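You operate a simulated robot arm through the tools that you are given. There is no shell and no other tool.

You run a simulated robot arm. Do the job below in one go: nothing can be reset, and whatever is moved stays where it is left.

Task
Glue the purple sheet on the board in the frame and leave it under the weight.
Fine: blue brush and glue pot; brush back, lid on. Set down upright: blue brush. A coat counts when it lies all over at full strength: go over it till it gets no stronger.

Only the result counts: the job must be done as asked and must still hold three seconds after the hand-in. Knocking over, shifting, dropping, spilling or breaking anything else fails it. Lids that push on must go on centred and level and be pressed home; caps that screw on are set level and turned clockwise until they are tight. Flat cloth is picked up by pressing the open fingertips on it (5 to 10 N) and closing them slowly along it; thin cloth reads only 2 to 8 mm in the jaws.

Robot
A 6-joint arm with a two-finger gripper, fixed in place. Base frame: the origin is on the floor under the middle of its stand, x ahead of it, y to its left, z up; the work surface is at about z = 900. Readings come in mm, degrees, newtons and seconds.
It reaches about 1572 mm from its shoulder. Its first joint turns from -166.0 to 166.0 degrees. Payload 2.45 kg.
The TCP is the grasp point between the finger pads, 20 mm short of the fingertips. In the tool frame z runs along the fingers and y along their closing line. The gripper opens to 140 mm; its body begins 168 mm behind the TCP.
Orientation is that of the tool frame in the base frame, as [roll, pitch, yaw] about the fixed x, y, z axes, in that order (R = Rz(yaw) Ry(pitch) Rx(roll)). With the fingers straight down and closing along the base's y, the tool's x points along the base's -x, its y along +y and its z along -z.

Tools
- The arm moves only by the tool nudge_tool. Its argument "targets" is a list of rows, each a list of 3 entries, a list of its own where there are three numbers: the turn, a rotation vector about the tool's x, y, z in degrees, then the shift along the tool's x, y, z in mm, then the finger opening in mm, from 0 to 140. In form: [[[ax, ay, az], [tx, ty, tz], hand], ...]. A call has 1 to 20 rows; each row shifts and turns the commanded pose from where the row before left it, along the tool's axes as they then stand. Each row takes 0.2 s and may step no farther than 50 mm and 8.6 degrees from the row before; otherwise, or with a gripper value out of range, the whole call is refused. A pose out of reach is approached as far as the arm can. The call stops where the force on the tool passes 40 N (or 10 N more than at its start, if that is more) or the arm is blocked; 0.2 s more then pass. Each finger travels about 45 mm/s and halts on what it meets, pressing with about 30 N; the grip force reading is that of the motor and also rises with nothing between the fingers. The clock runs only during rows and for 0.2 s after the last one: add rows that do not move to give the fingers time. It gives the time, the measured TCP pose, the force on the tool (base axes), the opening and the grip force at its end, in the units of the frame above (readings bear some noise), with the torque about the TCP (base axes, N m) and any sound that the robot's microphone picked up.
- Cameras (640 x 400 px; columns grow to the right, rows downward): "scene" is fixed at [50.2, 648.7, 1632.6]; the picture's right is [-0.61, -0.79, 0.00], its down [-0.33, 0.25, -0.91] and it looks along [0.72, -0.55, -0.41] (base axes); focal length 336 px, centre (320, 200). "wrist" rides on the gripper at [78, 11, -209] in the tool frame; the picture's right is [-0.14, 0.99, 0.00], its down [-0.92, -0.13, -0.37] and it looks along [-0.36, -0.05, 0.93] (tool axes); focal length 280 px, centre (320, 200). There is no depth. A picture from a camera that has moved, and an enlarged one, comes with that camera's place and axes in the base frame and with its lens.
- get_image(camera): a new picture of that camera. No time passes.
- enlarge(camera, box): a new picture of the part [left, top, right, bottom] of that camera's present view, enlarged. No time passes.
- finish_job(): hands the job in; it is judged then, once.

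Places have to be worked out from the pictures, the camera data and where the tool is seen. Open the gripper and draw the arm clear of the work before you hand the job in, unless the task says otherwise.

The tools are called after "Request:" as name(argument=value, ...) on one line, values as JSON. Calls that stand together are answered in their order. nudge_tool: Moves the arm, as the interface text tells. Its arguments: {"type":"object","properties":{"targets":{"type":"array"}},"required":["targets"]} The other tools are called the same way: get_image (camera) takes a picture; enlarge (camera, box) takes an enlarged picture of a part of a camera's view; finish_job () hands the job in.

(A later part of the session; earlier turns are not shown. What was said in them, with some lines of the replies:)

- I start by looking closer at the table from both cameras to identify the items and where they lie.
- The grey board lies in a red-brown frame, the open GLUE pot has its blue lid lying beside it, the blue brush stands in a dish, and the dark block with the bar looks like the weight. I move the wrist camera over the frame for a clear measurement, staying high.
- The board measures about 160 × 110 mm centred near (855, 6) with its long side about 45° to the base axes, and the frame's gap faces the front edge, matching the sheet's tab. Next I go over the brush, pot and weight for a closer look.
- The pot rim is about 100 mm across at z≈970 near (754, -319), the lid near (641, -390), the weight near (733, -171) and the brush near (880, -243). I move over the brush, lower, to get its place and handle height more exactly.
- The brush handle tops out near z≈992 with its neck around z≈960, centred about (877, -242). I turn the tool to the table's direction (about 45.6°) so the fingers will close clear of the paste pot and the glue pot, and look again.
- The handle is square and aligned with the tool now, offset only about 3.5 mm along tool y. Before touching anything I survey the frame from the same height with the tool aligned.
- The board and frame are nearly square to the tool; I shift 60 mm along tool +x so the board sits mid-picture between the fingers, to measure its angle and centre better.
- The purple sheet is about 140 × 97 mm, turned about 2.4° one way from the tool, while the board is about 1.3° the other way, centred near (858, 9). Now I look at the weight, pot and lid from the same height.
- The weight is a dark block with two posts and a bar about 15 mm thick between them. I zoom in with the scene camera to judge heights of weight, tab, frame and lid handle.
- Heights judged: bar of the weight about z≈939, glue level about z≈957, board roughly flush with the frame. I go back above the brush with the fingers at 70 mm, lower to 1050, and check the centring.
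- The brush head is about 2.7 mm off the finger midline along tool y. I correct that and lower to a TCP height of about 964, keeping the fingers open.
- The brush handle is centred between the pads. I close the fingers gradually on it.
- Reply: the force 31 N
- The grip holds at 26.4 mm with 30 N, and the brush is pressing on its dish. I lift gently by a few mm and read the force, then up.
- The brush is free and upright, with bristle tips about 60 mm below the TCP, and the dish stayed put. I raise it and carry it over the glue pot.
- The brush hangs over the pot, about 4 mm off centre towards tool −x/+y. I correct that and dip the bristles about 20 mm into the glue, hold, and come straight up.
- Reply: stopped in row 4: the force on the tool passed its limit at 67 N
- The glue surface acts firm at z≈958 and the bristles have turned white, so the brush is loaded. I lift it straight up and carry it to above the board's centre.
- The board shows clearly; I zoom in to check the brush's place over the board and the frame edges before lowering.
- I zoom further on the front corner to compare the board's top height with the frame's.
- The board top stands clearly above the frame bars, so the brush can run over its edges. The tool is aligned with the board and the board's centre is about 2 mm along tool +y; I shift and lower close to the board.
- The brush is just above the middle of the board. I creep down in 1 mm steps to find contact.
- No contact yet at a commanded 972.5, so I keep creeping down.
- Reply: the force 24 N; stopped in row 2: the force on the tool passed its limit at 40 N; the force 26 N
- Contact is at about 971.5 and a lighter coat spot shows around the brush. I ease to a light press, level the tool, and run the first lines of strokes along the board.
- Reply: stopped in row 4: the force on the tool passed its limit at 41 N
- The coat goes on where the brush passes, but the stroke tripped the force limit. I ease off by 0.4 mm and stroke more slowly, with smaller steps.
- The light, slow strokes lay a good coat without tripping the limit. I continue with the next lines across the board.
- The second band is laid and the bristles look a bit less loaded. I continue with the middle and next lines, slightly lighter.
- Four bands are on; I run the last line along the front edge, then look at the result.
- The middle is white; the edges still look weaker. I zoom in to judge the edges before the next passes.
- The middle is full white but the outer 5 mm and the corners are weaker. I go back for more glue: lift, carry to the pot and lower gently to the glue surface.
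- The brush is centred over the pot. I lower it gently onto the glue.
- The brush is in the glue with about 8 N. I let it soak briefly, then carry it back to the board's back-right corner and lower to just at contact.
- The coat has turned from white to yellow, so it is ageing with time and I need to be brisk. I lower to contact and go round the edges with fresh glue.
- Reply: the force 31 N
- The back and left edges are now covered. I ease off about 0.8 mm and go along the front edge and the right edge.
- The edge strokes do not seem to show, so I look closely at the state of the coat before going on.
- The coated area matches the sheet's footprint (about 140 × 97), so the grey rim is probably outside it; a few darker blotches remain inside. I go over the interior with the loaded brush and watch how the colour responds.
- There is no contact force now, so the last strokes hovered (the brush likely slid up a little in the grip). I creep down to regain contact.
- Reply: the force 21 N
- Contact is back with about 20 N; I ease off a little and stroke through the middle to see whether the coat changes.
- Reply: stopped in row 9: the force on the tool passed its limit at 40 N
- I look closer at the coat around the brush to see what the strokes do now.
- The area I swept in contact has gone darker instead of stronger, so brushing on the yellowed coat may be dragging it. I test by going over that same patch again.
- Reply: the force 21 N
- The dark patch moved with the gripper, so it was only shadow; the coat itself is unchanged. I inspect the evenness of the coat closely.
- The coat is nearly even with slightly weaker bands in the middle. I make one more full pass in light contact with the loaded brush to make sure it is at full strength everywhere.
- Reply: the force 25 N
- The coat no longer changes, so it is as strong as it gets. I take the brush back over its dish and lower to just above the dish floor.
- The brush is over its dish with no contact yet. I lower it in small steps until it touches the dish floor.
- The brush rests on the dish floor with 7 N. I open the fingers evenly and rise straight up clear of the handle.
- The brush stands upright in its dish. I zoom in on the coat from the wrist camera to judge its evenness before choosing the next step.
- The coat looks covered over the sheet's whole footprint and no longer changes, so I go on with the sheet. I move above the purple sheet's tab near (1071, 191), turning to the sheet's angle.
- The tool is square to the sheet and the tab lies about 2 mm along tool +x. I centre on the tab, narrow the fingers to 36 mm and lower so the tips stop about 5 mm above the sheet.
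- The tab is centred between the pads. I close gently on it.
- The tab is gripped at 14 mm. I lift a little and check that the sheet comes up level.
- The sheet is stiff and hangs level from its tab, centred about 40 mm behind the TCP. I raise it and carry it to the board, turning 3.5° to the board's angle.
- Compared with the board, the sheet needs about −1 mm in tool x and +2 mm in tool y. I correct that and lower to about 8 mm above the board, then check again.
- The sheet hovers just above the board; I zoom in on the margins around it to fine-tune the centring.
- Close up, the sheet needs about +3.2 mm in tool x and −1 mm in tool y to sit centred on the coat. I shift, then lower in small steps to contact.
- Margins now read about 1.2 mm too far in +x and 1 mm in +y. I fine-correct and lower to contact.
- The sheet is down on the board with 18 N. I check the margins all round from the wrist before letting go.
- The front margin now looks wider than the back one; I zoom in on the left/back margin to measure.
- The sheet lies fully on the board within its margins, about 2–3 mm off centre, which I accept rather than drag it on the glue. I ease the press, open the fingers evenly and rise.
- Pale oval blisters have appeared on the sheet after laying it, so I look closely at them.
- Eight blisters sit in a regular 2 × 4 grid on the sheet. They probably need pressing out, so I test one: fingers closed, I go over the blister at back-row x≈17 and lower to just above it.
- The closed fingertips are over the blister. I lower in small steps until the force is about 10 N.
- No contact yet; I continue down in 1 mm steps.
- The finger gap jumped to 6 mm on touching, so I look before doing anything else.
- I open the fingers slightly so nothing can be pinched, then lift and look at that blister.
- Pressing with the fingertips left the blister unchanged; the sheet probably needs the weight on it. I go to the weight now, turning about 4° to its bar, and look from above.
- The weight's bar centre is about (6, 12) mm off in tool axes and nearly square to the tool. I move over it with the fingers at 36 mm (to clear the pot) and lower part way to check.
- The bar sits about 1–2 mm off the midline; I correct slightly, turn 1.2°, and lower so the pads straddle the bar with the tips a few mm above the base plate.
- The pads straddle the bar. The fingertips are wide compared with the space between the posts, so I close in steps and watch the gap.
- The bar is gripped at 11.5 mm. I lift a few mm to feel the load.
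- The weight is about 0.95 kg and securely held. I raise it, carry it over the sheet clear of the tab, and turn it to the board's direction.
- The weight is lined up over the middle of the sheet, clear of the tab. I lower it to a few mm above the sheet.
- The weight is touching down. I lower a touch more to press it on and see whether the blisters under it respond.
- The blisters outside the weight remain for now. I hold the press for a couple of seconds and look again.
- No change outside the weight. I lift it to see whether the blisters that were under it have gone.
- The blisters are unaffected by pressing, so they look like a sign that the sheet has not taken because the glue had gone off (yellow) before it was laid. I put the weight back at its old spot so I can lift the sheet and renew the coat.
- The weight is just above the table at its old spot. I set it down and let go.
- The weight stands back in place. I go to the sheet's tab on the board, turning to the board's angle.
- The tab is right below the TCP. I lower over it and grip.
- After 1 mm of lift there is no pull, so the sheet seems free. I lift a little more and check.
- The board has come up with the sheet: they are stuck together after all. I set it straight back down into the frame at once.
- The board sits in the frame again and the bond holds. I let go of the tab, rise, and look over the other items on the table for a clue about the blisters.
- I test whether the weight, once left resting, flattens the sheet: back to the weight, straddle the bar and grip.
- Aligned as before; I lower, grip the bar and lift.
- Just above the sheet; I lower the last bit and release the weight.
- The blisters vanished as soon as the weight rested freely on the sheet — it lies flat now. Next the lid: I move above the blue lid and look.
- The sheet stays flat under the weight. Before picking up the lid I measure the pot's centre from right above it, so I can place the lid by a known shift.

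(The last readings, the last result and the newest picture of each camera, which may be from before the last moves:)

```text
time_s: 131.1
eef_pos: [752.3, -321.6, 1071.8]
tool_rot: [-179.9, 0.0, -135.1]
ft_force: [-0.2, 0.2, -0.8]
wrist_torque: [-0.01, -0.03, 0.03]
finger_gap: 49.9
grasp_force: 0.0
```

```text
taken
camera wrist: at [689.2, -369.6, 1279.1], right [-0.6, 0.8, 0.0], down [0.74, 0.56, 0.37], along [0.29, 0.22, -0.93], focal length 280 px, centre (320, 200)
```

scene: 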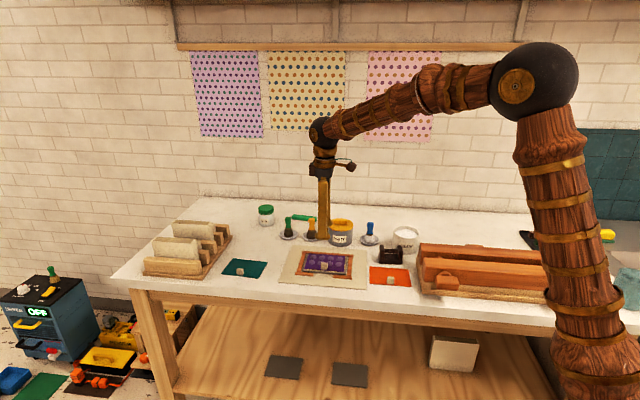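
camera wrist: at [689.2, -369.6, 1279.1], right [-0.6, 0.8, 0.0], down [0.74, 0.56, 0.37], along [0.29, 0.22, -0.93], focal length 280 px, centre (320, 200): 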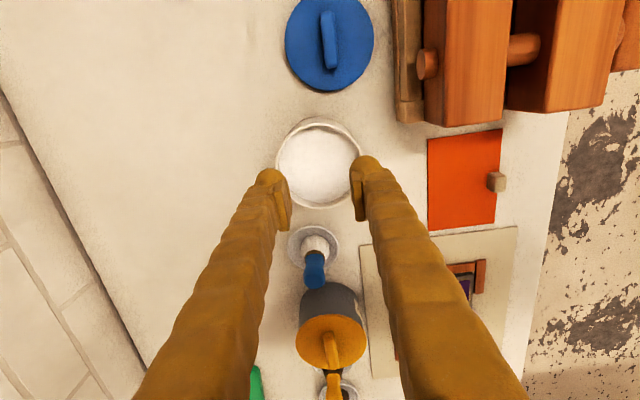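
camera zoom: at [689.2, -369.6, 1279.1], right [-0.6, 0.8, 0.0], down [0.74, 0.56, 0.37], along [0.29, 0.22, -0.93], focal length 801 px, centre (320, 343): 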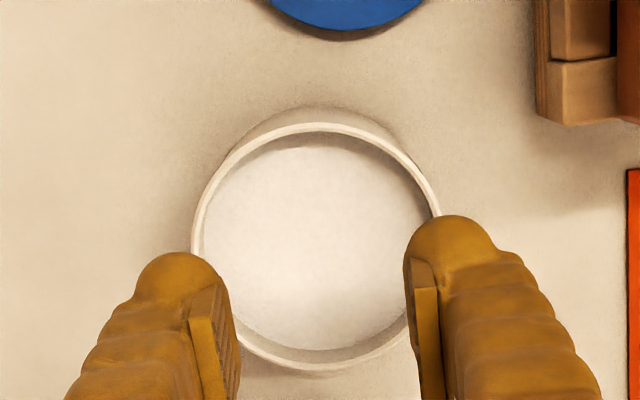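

The pot's centre is about (−6.4, −1.7) from here and the lid's about (2.5, −1.1) from its viewing pose. I go back over the lid, turn 1.5° to its handle and lower with the fingers open at 40 mm.

Request:
nudge_tool(targets=[[[0, 0, 0], [41.8, 9.1, 0], 40], [[0, 0, 0], [41.8, 9.1, 0], 40], [[0, 0, 0], [41.9, 9.1, 0], 40], [[0, 0, 1.5], [0, 0, 0], 40], [[0, 0, 0], [0, 0, 45], 40], [[0, 0, 0], [0, 0, 45], 40], [[0, 0, 0], [0, 0, 35], 40], [[0, 0, 0], [0, 0, 8], 40], [[0, 0, 0], [0, 0, 0], 40]])

Request:
enlarge(camera="wrist", box=[230, 80, 410, 250])

```text
time_s: 133.1
eef_pos: [642.4, -388.3, 938.3]
tool_rot: [180.0, 0.2, -136.8]
ft_force: [0.4, -0.6, 0.4]
wrist_torque: [0.01, 0.0, 0.01]
finger_gap: 40.0
grasp_force: 0.1
```

```text
2.35 times, centred on (320, 165) of wrist
camera zoom: at [579.0, -435.5, 1146.2], right [-0.58, 0.81, 0.0], down [0.76, 0.54, 0.37], along [0.3, 0.21, -0.93], focal length 660 px, centre (320, 282)
```

zoom: 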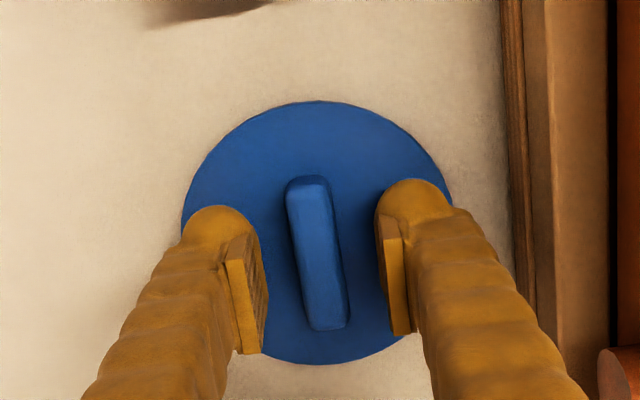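

The handle is centred and square between the pads. I lower 4 mm more and close on it.

Request:
nudge_tool(targets=[[[0, 0, 0], [0, 0, 2], 40], [[0, 0, 0], [0, 0, 2], 40], [[0, 0, 0], [0, 0, 0], 32], [[0, 0, 0], [0, 0, 0], 24], [[0, 0, 0], [0, 0, 0], 16], [[0, 0, 0], [0, 0, 0], 8], [[0, 0, 0], [0, 0, 0], 6], [[0, 0, 0], [0, 0, 0], 6]])

Request:
enlarge(camera="wrist", box=[230, 80, 410, 250])

```text
time_s: 134.9
eef_pos: [644.1, -389.0, 935.4]
tool_rot: [180.0, 0.1, -136.6]
ft_force: [-0.3, 0.1, 0.1]
wrist_torque: [-0.02, 0.02, -0.03]
finger_gap: 14.3
grasp_force: 30.1
```

```text
2.35 times, centred on (320, 165) of wrist
camera zoom: at [578.9, -435.8, 1142.7], right [-0.58, 0.81, 0.0], down [0.76, 0.54, 0.37], along [0.3, 0.21, -0.93], focal length 660 px, centre (320, 282)
```

zoom: 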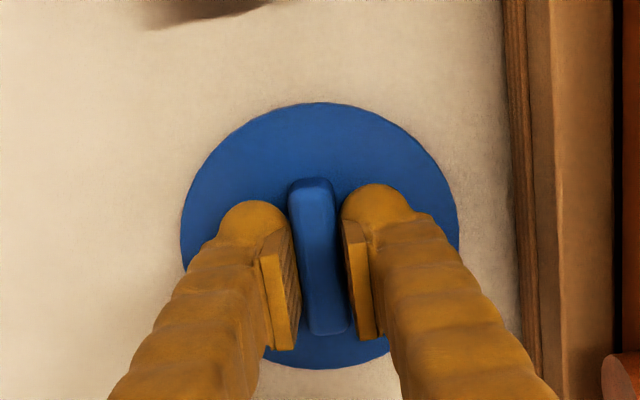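

The lid is held at 14.3 mm, centred under the gripper within about 1 mm. I lift it and carry it over the pot.

Request:
nudge_tool(targets=[[[0, 0, 0], [0, 0, -5], 6], [[0, 0, 0], [0, 0, -45], 6], [[0, 0, 0], [0, 0, -50], 6], [[0, 0, 0], [-44.6, -8.75, 0], 6], [[0, 0, 0], [-44.6, -8.75, 0], 6], [[0, 0, 0], [-44.55, -8.75, 0], 6], [[0, 0, 0], [0, 0, 0], 6], [[0, 0, 0], [0, 0, 0], 6]])

Request:
enlarge(camera="wrist", box=[220, 60, 420, 260])

Request:
enlarge(camera="scene", box=[360, 190, 450, 260])

```text
time_s: 136.7
eef_pos: [758.0, -315.5, 1032.6]
tool_rot: [179.9, 0.0, -136.8]
ft_force: [-1.0, 0.0, -0.7]
wrist_torque: [0.01, 0.0, -0.02]
finger_gap: 14.1
grasp_force: 30.0
```

```text
2.00 times, centred on (320, 160) of wrist
camera zoom: at [694.4, -363.6, 1241.5], right [-0.58, 0.81, 0.0], down [0.76, 0.54, 0.37], along [0.3, 0.21, -0.93], focal length 561 px, centre (320, 280)
```

zoom: 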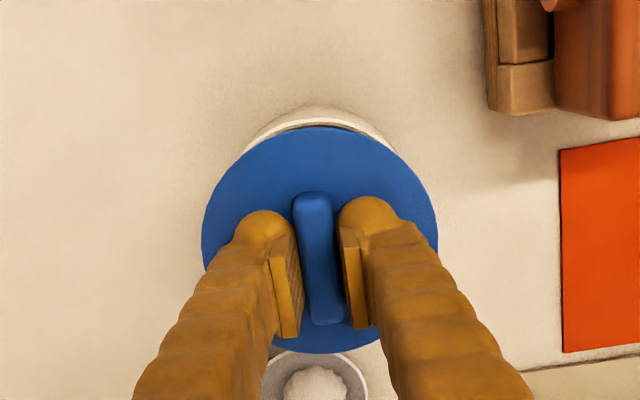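

```text
5.71 times, centred on (405, 225) of scene
camera zoom: at [50.2, 648.7, 1632.6], right [-0.61, -0.79, 0.0], down [-0.33, 0.25, -0.91], along [0.72, -0.55, -0.41], focal length 1923 px, centre (-166, 57)
```

zoom: 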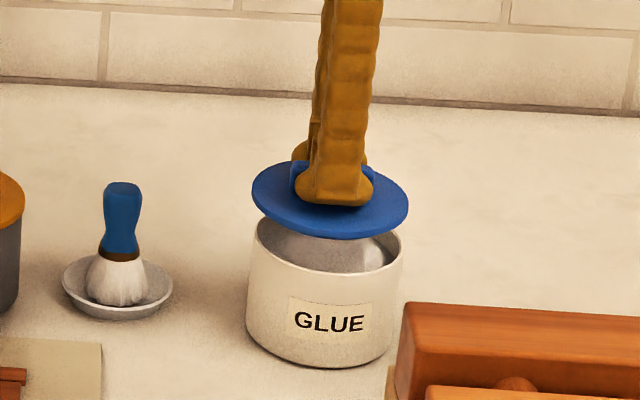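

The lid looks well over the pot from the side. I zoom in on the far rim to check the tool-x alignment.

Request:
enlarge(camera="wrist", box=[260, 95, 380, 165])

Request:
enlarge(camera="scene", box=[385, 210, 430, 252])

```text
5.33 times, centred on (320, 130) of wrist
camera zoom: at [694.4, -363.6, 1241.5], right [-0.58, 0.81, 0.0], down [0.76, 0.54, 0.37], along [0.3, 0.21, -0.93], focal length 1495 px, centre (320, 573)
```

zoom: 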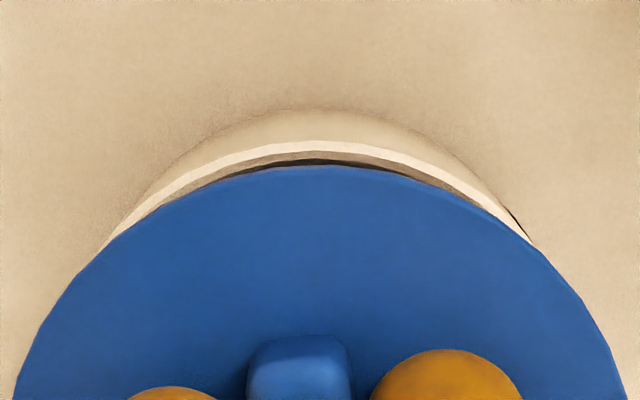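

```text
9.52 times, centred on (408, 231) of scene
camera zoom: at [50.2, 648.7, 1632.6], right [-0.61, -0.79, 0.0], down [-0.33, 0.25, -0.91], along [0.72, -0.55, -0.41], focal length 3205 px, centre (-513, -95)
```

zoom: 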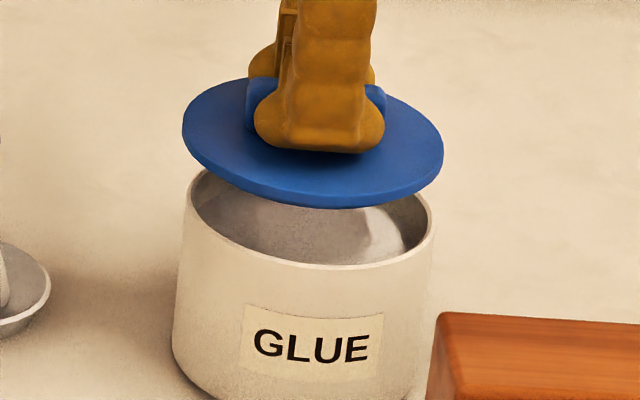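

The lid is centred on the pot within half a millimetre in both directions. I lower it to the rim in small steps.

Request:
nudge_tool(targets=[[[0, 0, 0], [0.3, 0, 15], 6], [[0, 0, 0], [0, 0, 12], 6], [[0, 0, 0], [0, 0, 4], 6], [[0, 0, 0], [0, 0, 0], 6]])

Request:
enlarge(camera="scene", box=[385, 210, 430, 252])

```text
time_s: 137.7
eef_pos: [758.0, -316.5, 1005.0]
tool_rot: [-179.9, 0.1, -136.6]
ft_force: [-5.5, -8.8, 28.3]
wrist_torque: [0.14, -0.18, -0.04]
finger_gap: 14.5
grasp_force: 29.6
```

```text
9.52 times, centred on (408, 231) of scene
camera zoom: at [50.2, 648.7, 1632.6], right [-0.61, -0.79, 0.0], down [-0.33, 0.25, -0.91], along [0.72, -0.55, -0.41], focal length 3205 px, centre (-513, -95)
```

zoom: 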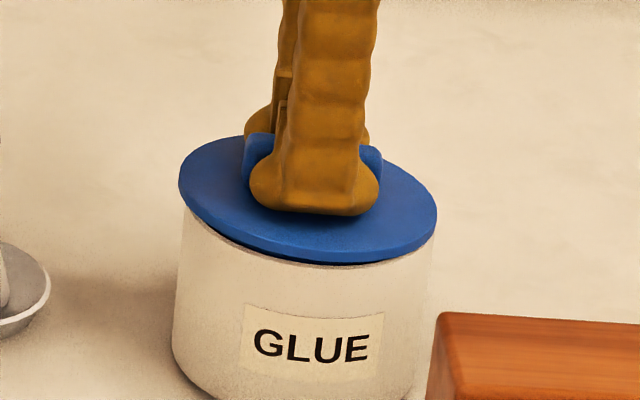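

It touches with 28 N and a sideways push along tool +x, so the lid should go about 0.8 mm that way. I ease up, shift and lower again.

Request:
nudge_tool(targets=[[[0, 0, 0], [0, 0, -2], 6], [[0, 0, 0], [0.8, -0.2, 0], 6], [[0, 0, 0], [0, 0, 1], 6], [[0, 0, 0], [0, 0, 0], 6]])

Request:
nudge_tool(targets=[[[0, 0, 0], [0, 0, 1], 6], [[0, 0, 0], [0, 0, 0], 6]])

```text
time_s: 138.7
eef_pos: [757.2, -316.9, 1003.8]
tool_rot: [180.0, 0.0, -136.5]
ft_force: [2.9, 3.4, 9.6]
wrist_torque: [0.19, -0.12, -0.02]
finger_gap: 14.9
grasp_force: 30.0
```

```text
time_s: 139.3
eef_pos: [757.4, -318.3, 1003.7]
tool_rot: [179.8, 0.0, -136.8]
ft_force: [-1.8, 2.3, 5.8]
wrist_torque: [-0.21, 0.24, -0.12]
finger_gap: 14.5
grasp_force: 29.8
```

The side force is gone and the press force dropped, so the lid is entering. I press on down in small steps.

Request:
nudge_tool(targets=[[[0, 0, 0], [0, 0, 1], 6], [[0, 0, 0], [0, 0, 0], 6]])

Request:
nudge_tool(targets=[[[0, 0, 0], [0, 0, 1], 6], [[0, 0, 0], [0, 0, 0], 6]])

Request:
enlarge(camera="scene", box=[385, 210, 430, 252])

```text
time_s: 139.9
eef_pos: [758.8, -316.4, 1003.2]
tool_rot: [180.0, 0.0, -136.6]
ft_force: [-3.5, 0.3, 14.4]
wrist_torque: [-0.56, 0.66, -0.12]
finger_gap: 14.5
grasp_force: 29.7
```

```text
time_s: 140.5
eef_pos: [758.1, -317.5, 1001.1]
tool_rot: [179.9, 0.0, -136.6]
ft_force: [-1.7, 4.6, 18.7]
wrist_torque: [-0.42, 0.54, -0.12]
finger_gap: 14.5
grasp_force: 30.0
```

```text
9.52 times, centred on (408, 231) of scene
camera zoom: at [50.2, 648.7, 1632.6], right [-0.61, -0.79, 0.0], down [-0.33, 0.25, -0.91], along [0.72, -0.55, -0.41], focal length 3205 px, centre (-513, -95)
```

zoom: 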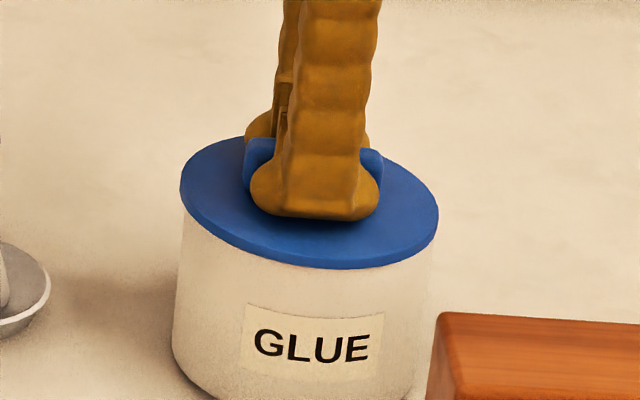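

The lid is sitting level on the rim. I press further to push it home, watching the force.

Request:
nudge_tool(targets=[[[0, 0, 0], [0, 0, 0.7], 6], [[0, 0, 0], [0, 0, 0], 6]])

Request:
nudge_tool(targets=[[[0, 0, 0], [0, 0, 0.6], 6], [[0, 0, 0], [0, 0, 0], 6]])

Request:
enlarge(camera="scene", box=[385, 210, 430, 252])

```text
time_s: 141.1
eef_pos: [757.2, -318.5, 1001.4]
tool_rot: [179.8, 0.1, -136.7]
ft_force: [0.2, 2.9, 8.5]
wrist_torque: [-0.28, 0.35, -0.05]
finger_gap: 14.5
grasp_force: 30.2
heard: snap
```

```text
time_s: 141.7
eef_pos: [758.2, -317.6, 999.5]
tool_rot: [-180.0, 0.0, -136.6]
ft_force: [3.6, 3.0, 9.4]
wrist_torque: [-0.16, 0.18, -0.05]
finger_gap: 14.6
grasp_force: 29.8
```

```text
9.52 times, centred on (408, 231) of scene
camera zoom: at [50.2, 648.7, 1632.6], right [-0.61, -0.79, 0.0], down [-0.33, 0.25, -0.91], along [0.72, -0.55, -0.41], focal length 3205 px, centre (-513, -95)
```

zoom: 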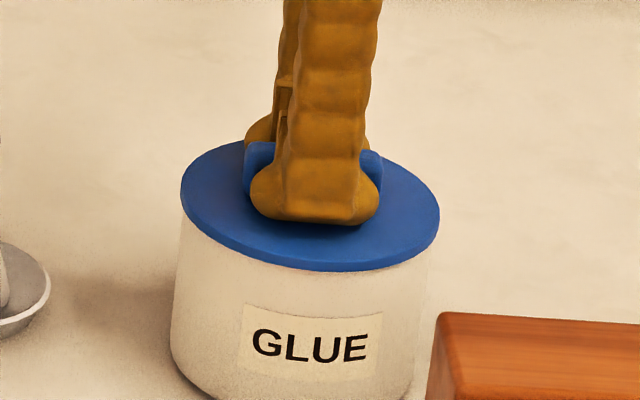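

A snap was heard: the lid is home and level. I open the fingers and rise clear.

Request:
nudge_tool(targets=[[[0, 0, 0], [0, 0, 0], 20], [[0, 0, 0], [0, 0, 0], 30], [[0, 0, 0], [0, 0, 0], 40], [[0, 0, 0], [0, 0, -10], 40], [[0, 0, 0], [0, 0, -40], 40], [[0, 0, 0], [0, 0, -45], 60], [[0, 0, 0], [0, 0, -45], 60]])

Request:
get_image(camera="wrist")

Request:
get_image(camera="scene")

Request:
enlarge(camera="scene", box=[350, 200, 440, 260])

Request:
enlarge(camera="scene", box=[290, 235, 362, 287])

```text
time_s: 143.3
eef_pos: [757.8, -317.8, 1141.5]
tool_rot: [179.9, 0.0, -136.6]
ft_force: [0.0, -0.2, 0.5]
wrist_torque: [0.02, 0.03, 0.0]
finger_gap: 59.9
grasp_force: 0.1
```

```text
taken
camera wrist: at [692.8, -365.1, 1349.2], right [-0.58, 0.81, 0.0], down [0.76, 0.54, 0.37], along [0.3, 0.22, -0.93], focal length 280 px, centre (320, 200)
```

wrist: 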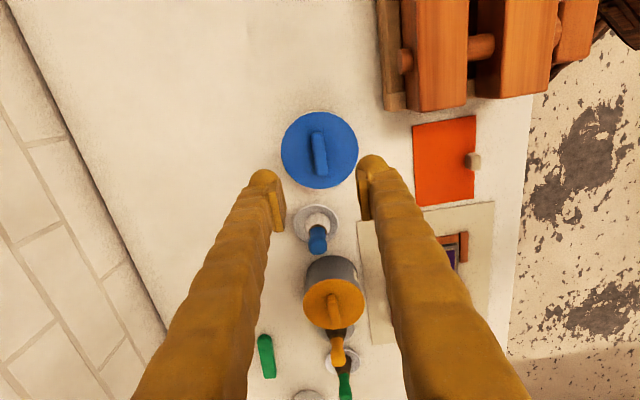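

```text
taken
```

scene: 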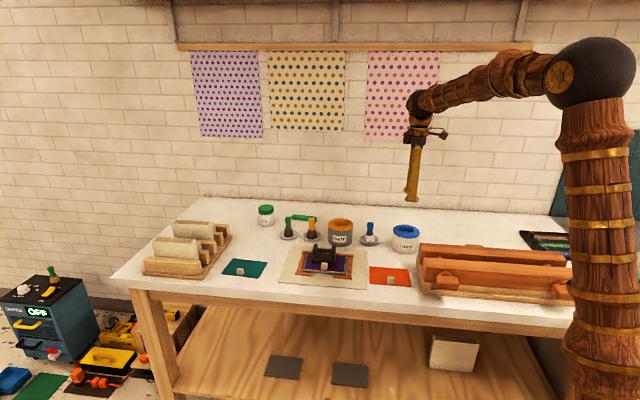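

```text
6.67 times, centred on (395, 230) of scene
camera zoom: at [50.2, 648.7, 1632.6], right [-0.61, -0.79, 0.0], down [-0.33, 0.25, -0.91], along [0.72, -0.55, -0.41], focal length 2244 px, centre (-180, 0)
```

zoom: 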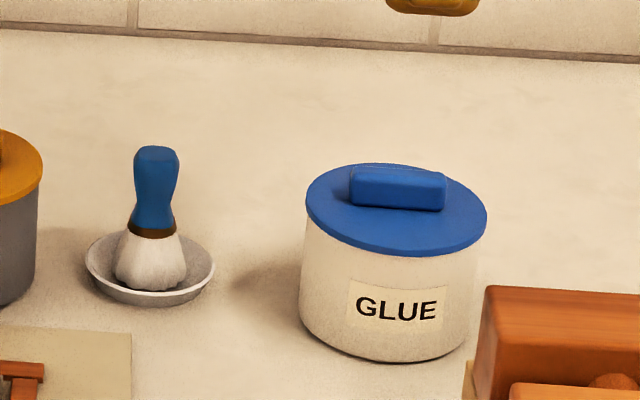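

```text
7.69 times, centred on (326, 261) of scene
camera zoom: at [50.2, 648.7, 1632.6], right [-0.61, -0.79, 0.0], down [-0.33, 0.25, -0.91], along [0.72, -0.55, -0.41], focal length 2589 px, centre (274, -269)
```

zoom: 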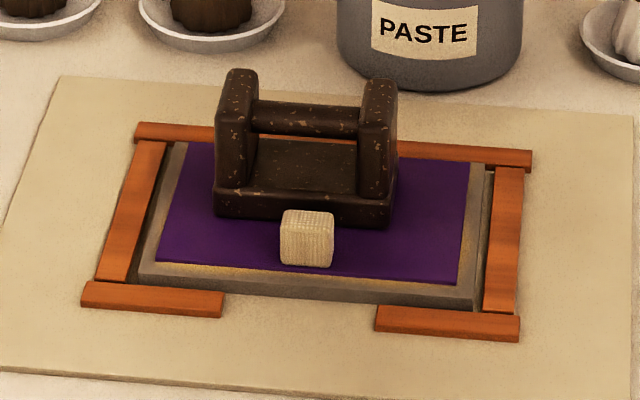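

Lid on, brush upright in its dish, and the sheet lies flat under the weight. I draw the arm up clear and give the glue some seconds to set under the weight.

Request:
nudge_tool(targets=[[[0, 0, 0], [0, 0, -40], 60], [[0, 0, 0], [0, 0, -40], 60], [[0, 0, 0], [20, 0, -40], 60], [[0, 0, 0], [0, 0, 0], 60], [[0, 0, 0], [0, 0, 0], 60], [[0, 0, 0], [0, 0, 0], 60], [[0, 0, 0], [0, 0, 0], 60], [[0, 0, 0], [0, 0, 0], 60], [[0, 0, 0], [0, 0, 0], 60], [[0, 0, 0], [0, 0, 0], 60], [[0, 0, 0], [0, 0, 0], 60], [[0, 0, 0], [0, 0, 0], 60], [[0, 0, 0], [0, 0, 0], 60], [[0, 0, 0], [0, 0, 0], 60], [[0, 0, 0], [0, 0, 0], 60], [[0, 0, 0], [0, 0, 0], 60], [[0, 0, 0], [0, 0, 0], 60], [[0, 0, 0], [0, 0, 0], 60], [[0, 0, 0], [0, 0, 0], 60], [[0, 0, 0], [0, 0, 0], 60]])

Request:
nudge_tool(targets=[[[0, 0, 0], [0, 0, 0], 60], [[0, 0, 0], [0, 0, 0], 60], [[0, 0, 0], [0, 0, 0], 60], [[0, 0, 0], [0, 0, 0], 60], [[0, 0, 0], [0, 0, 0], 60], [[0, 0, 0], [0, 0, 0], 60], [[0, 0, 0], [0, 0, 0], 60], [[0, 0, 0], [0, 0, 0], 60], [[0, 0, 0], [0, 0, 0], 60], [[0, 0, 0], [0, 0, 0], 60], [[0, 0, 0], [0, 0, 0], 60], [[0, 0, 0], [0, 0, 0], 60], [[0, 0, 0], [0, 0, 0], 60], [[0, 0, 0], [0, 0, 0], 60], [[0, 0, 0], [0, 0, 0], 60], [[0, 0, 0], [0, 0, 0], 60], [[0, 0, 0], [0, 0, 0], 60], [[0, 0, 0], [0, 0, 0], 60], [[0, 0, 0], [0, 0, 0], 60], [[0, 0, 0], [0, 0, 0], 60]])

Request:
enlarge(camera="scene", box=[270, 200, 430, 300])

Request:
get_image(camera="wrist")

```text
time_s: 147.5
eef_pos: [743.7, -332.4, 1262.7]
tool_rot: [179.9, 0.2, -136.6]
ft_force: [0.8, -0.2, -0.2]
wrist_torque: [0.0, 0.04, 0.01]
finger_gap: 60.1
grasp_force: 0.0
```

```text
time_s: 151.7
eef_pos: [743.4, -331.5, 1263.5]
tool_rot: [-180.0, 0.1, -136.5]
ft_force: [0.2, 0.5, 0.0]
wrist_torque: [0.01, 0.03, 0.02]
finger_gap: 60.0
grasp_force: 0.1
```

```text
4.00 times, centred on (350, 250) of scene
camera zoom: at [50.2, 648.7, 1632.6], right [-0.61, -0.79, 0.0], down [-0.33, 0.25, -0.91], along [0.72, -0.55, -0.41], focal length 1346 px, centre (200, 0)
```

zoom: 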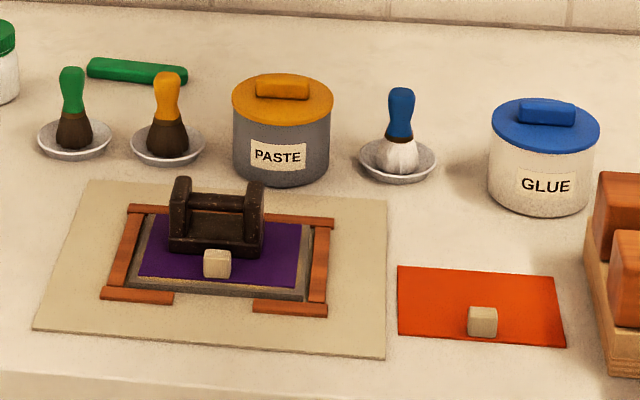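

```text
taken
camera wrist: at [679.2, -379.4, 1470.8], right [-0.58, 0.81, 0.0], down [0.76, 0.54, 0.37], along [0.3, 0.21, -0.93], focal length 280 px, centre (320, 200)
```

wrist: 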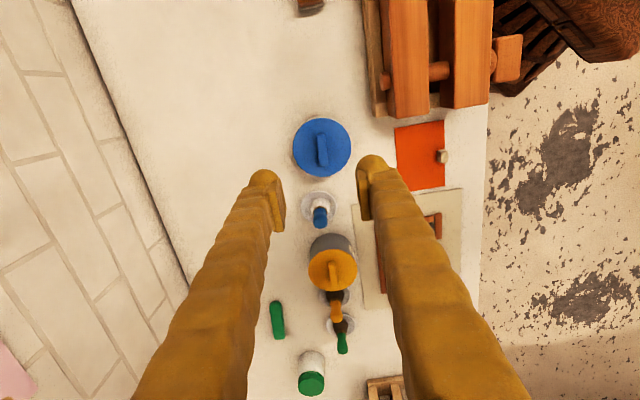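

Everything is in its final place: the purple sheet lies flat on the board in the frame under the weight, the blue brush stands upright in its dish, and the lid is snapped on the glue pot. The gripper is open and the arm clear, so I hand the job in.

Request:
finish_job()

```text
The job is handed in.
```

I handed the job in with the purple sheet glued to the board in the frame and the weight resting on it. I'm not certain the glue coat or the bond meets the standard. The blue brush stands upright in its dish, the lid snapped home on the glue pot, and the arm is clear.

- **Coat:** it covered an area matching the sheet's size, but the middle looked slightly weaker than the edges. It turned from white to yellow about 20 seconds after I started, and further passes with a freshly loaded brush made no visible difference. I took it as full strength, but could not confirm that.
- **Bond:** eight pale blisters appeared when I first laid the sheet. Pressing them with the fingertips, or with the weight still held in the gripper, did nothing. They vanished once the weight was left resting on the sheet. I don't know whether they would come back without it.
- **Board lifted:** thinking the sheet hadn't stuck, I lifted it by its tab and the board came up with it a few millimetres. I set it straight back into the frame. It did show that the sheet is stuck to the board.
- **Position:** the sheet lies about 2–3 mm off the middle of the board, inside its edges on all sides.

I saw nothing knocked over or spilled, and nothing outside the job looked moved in the last pictures.
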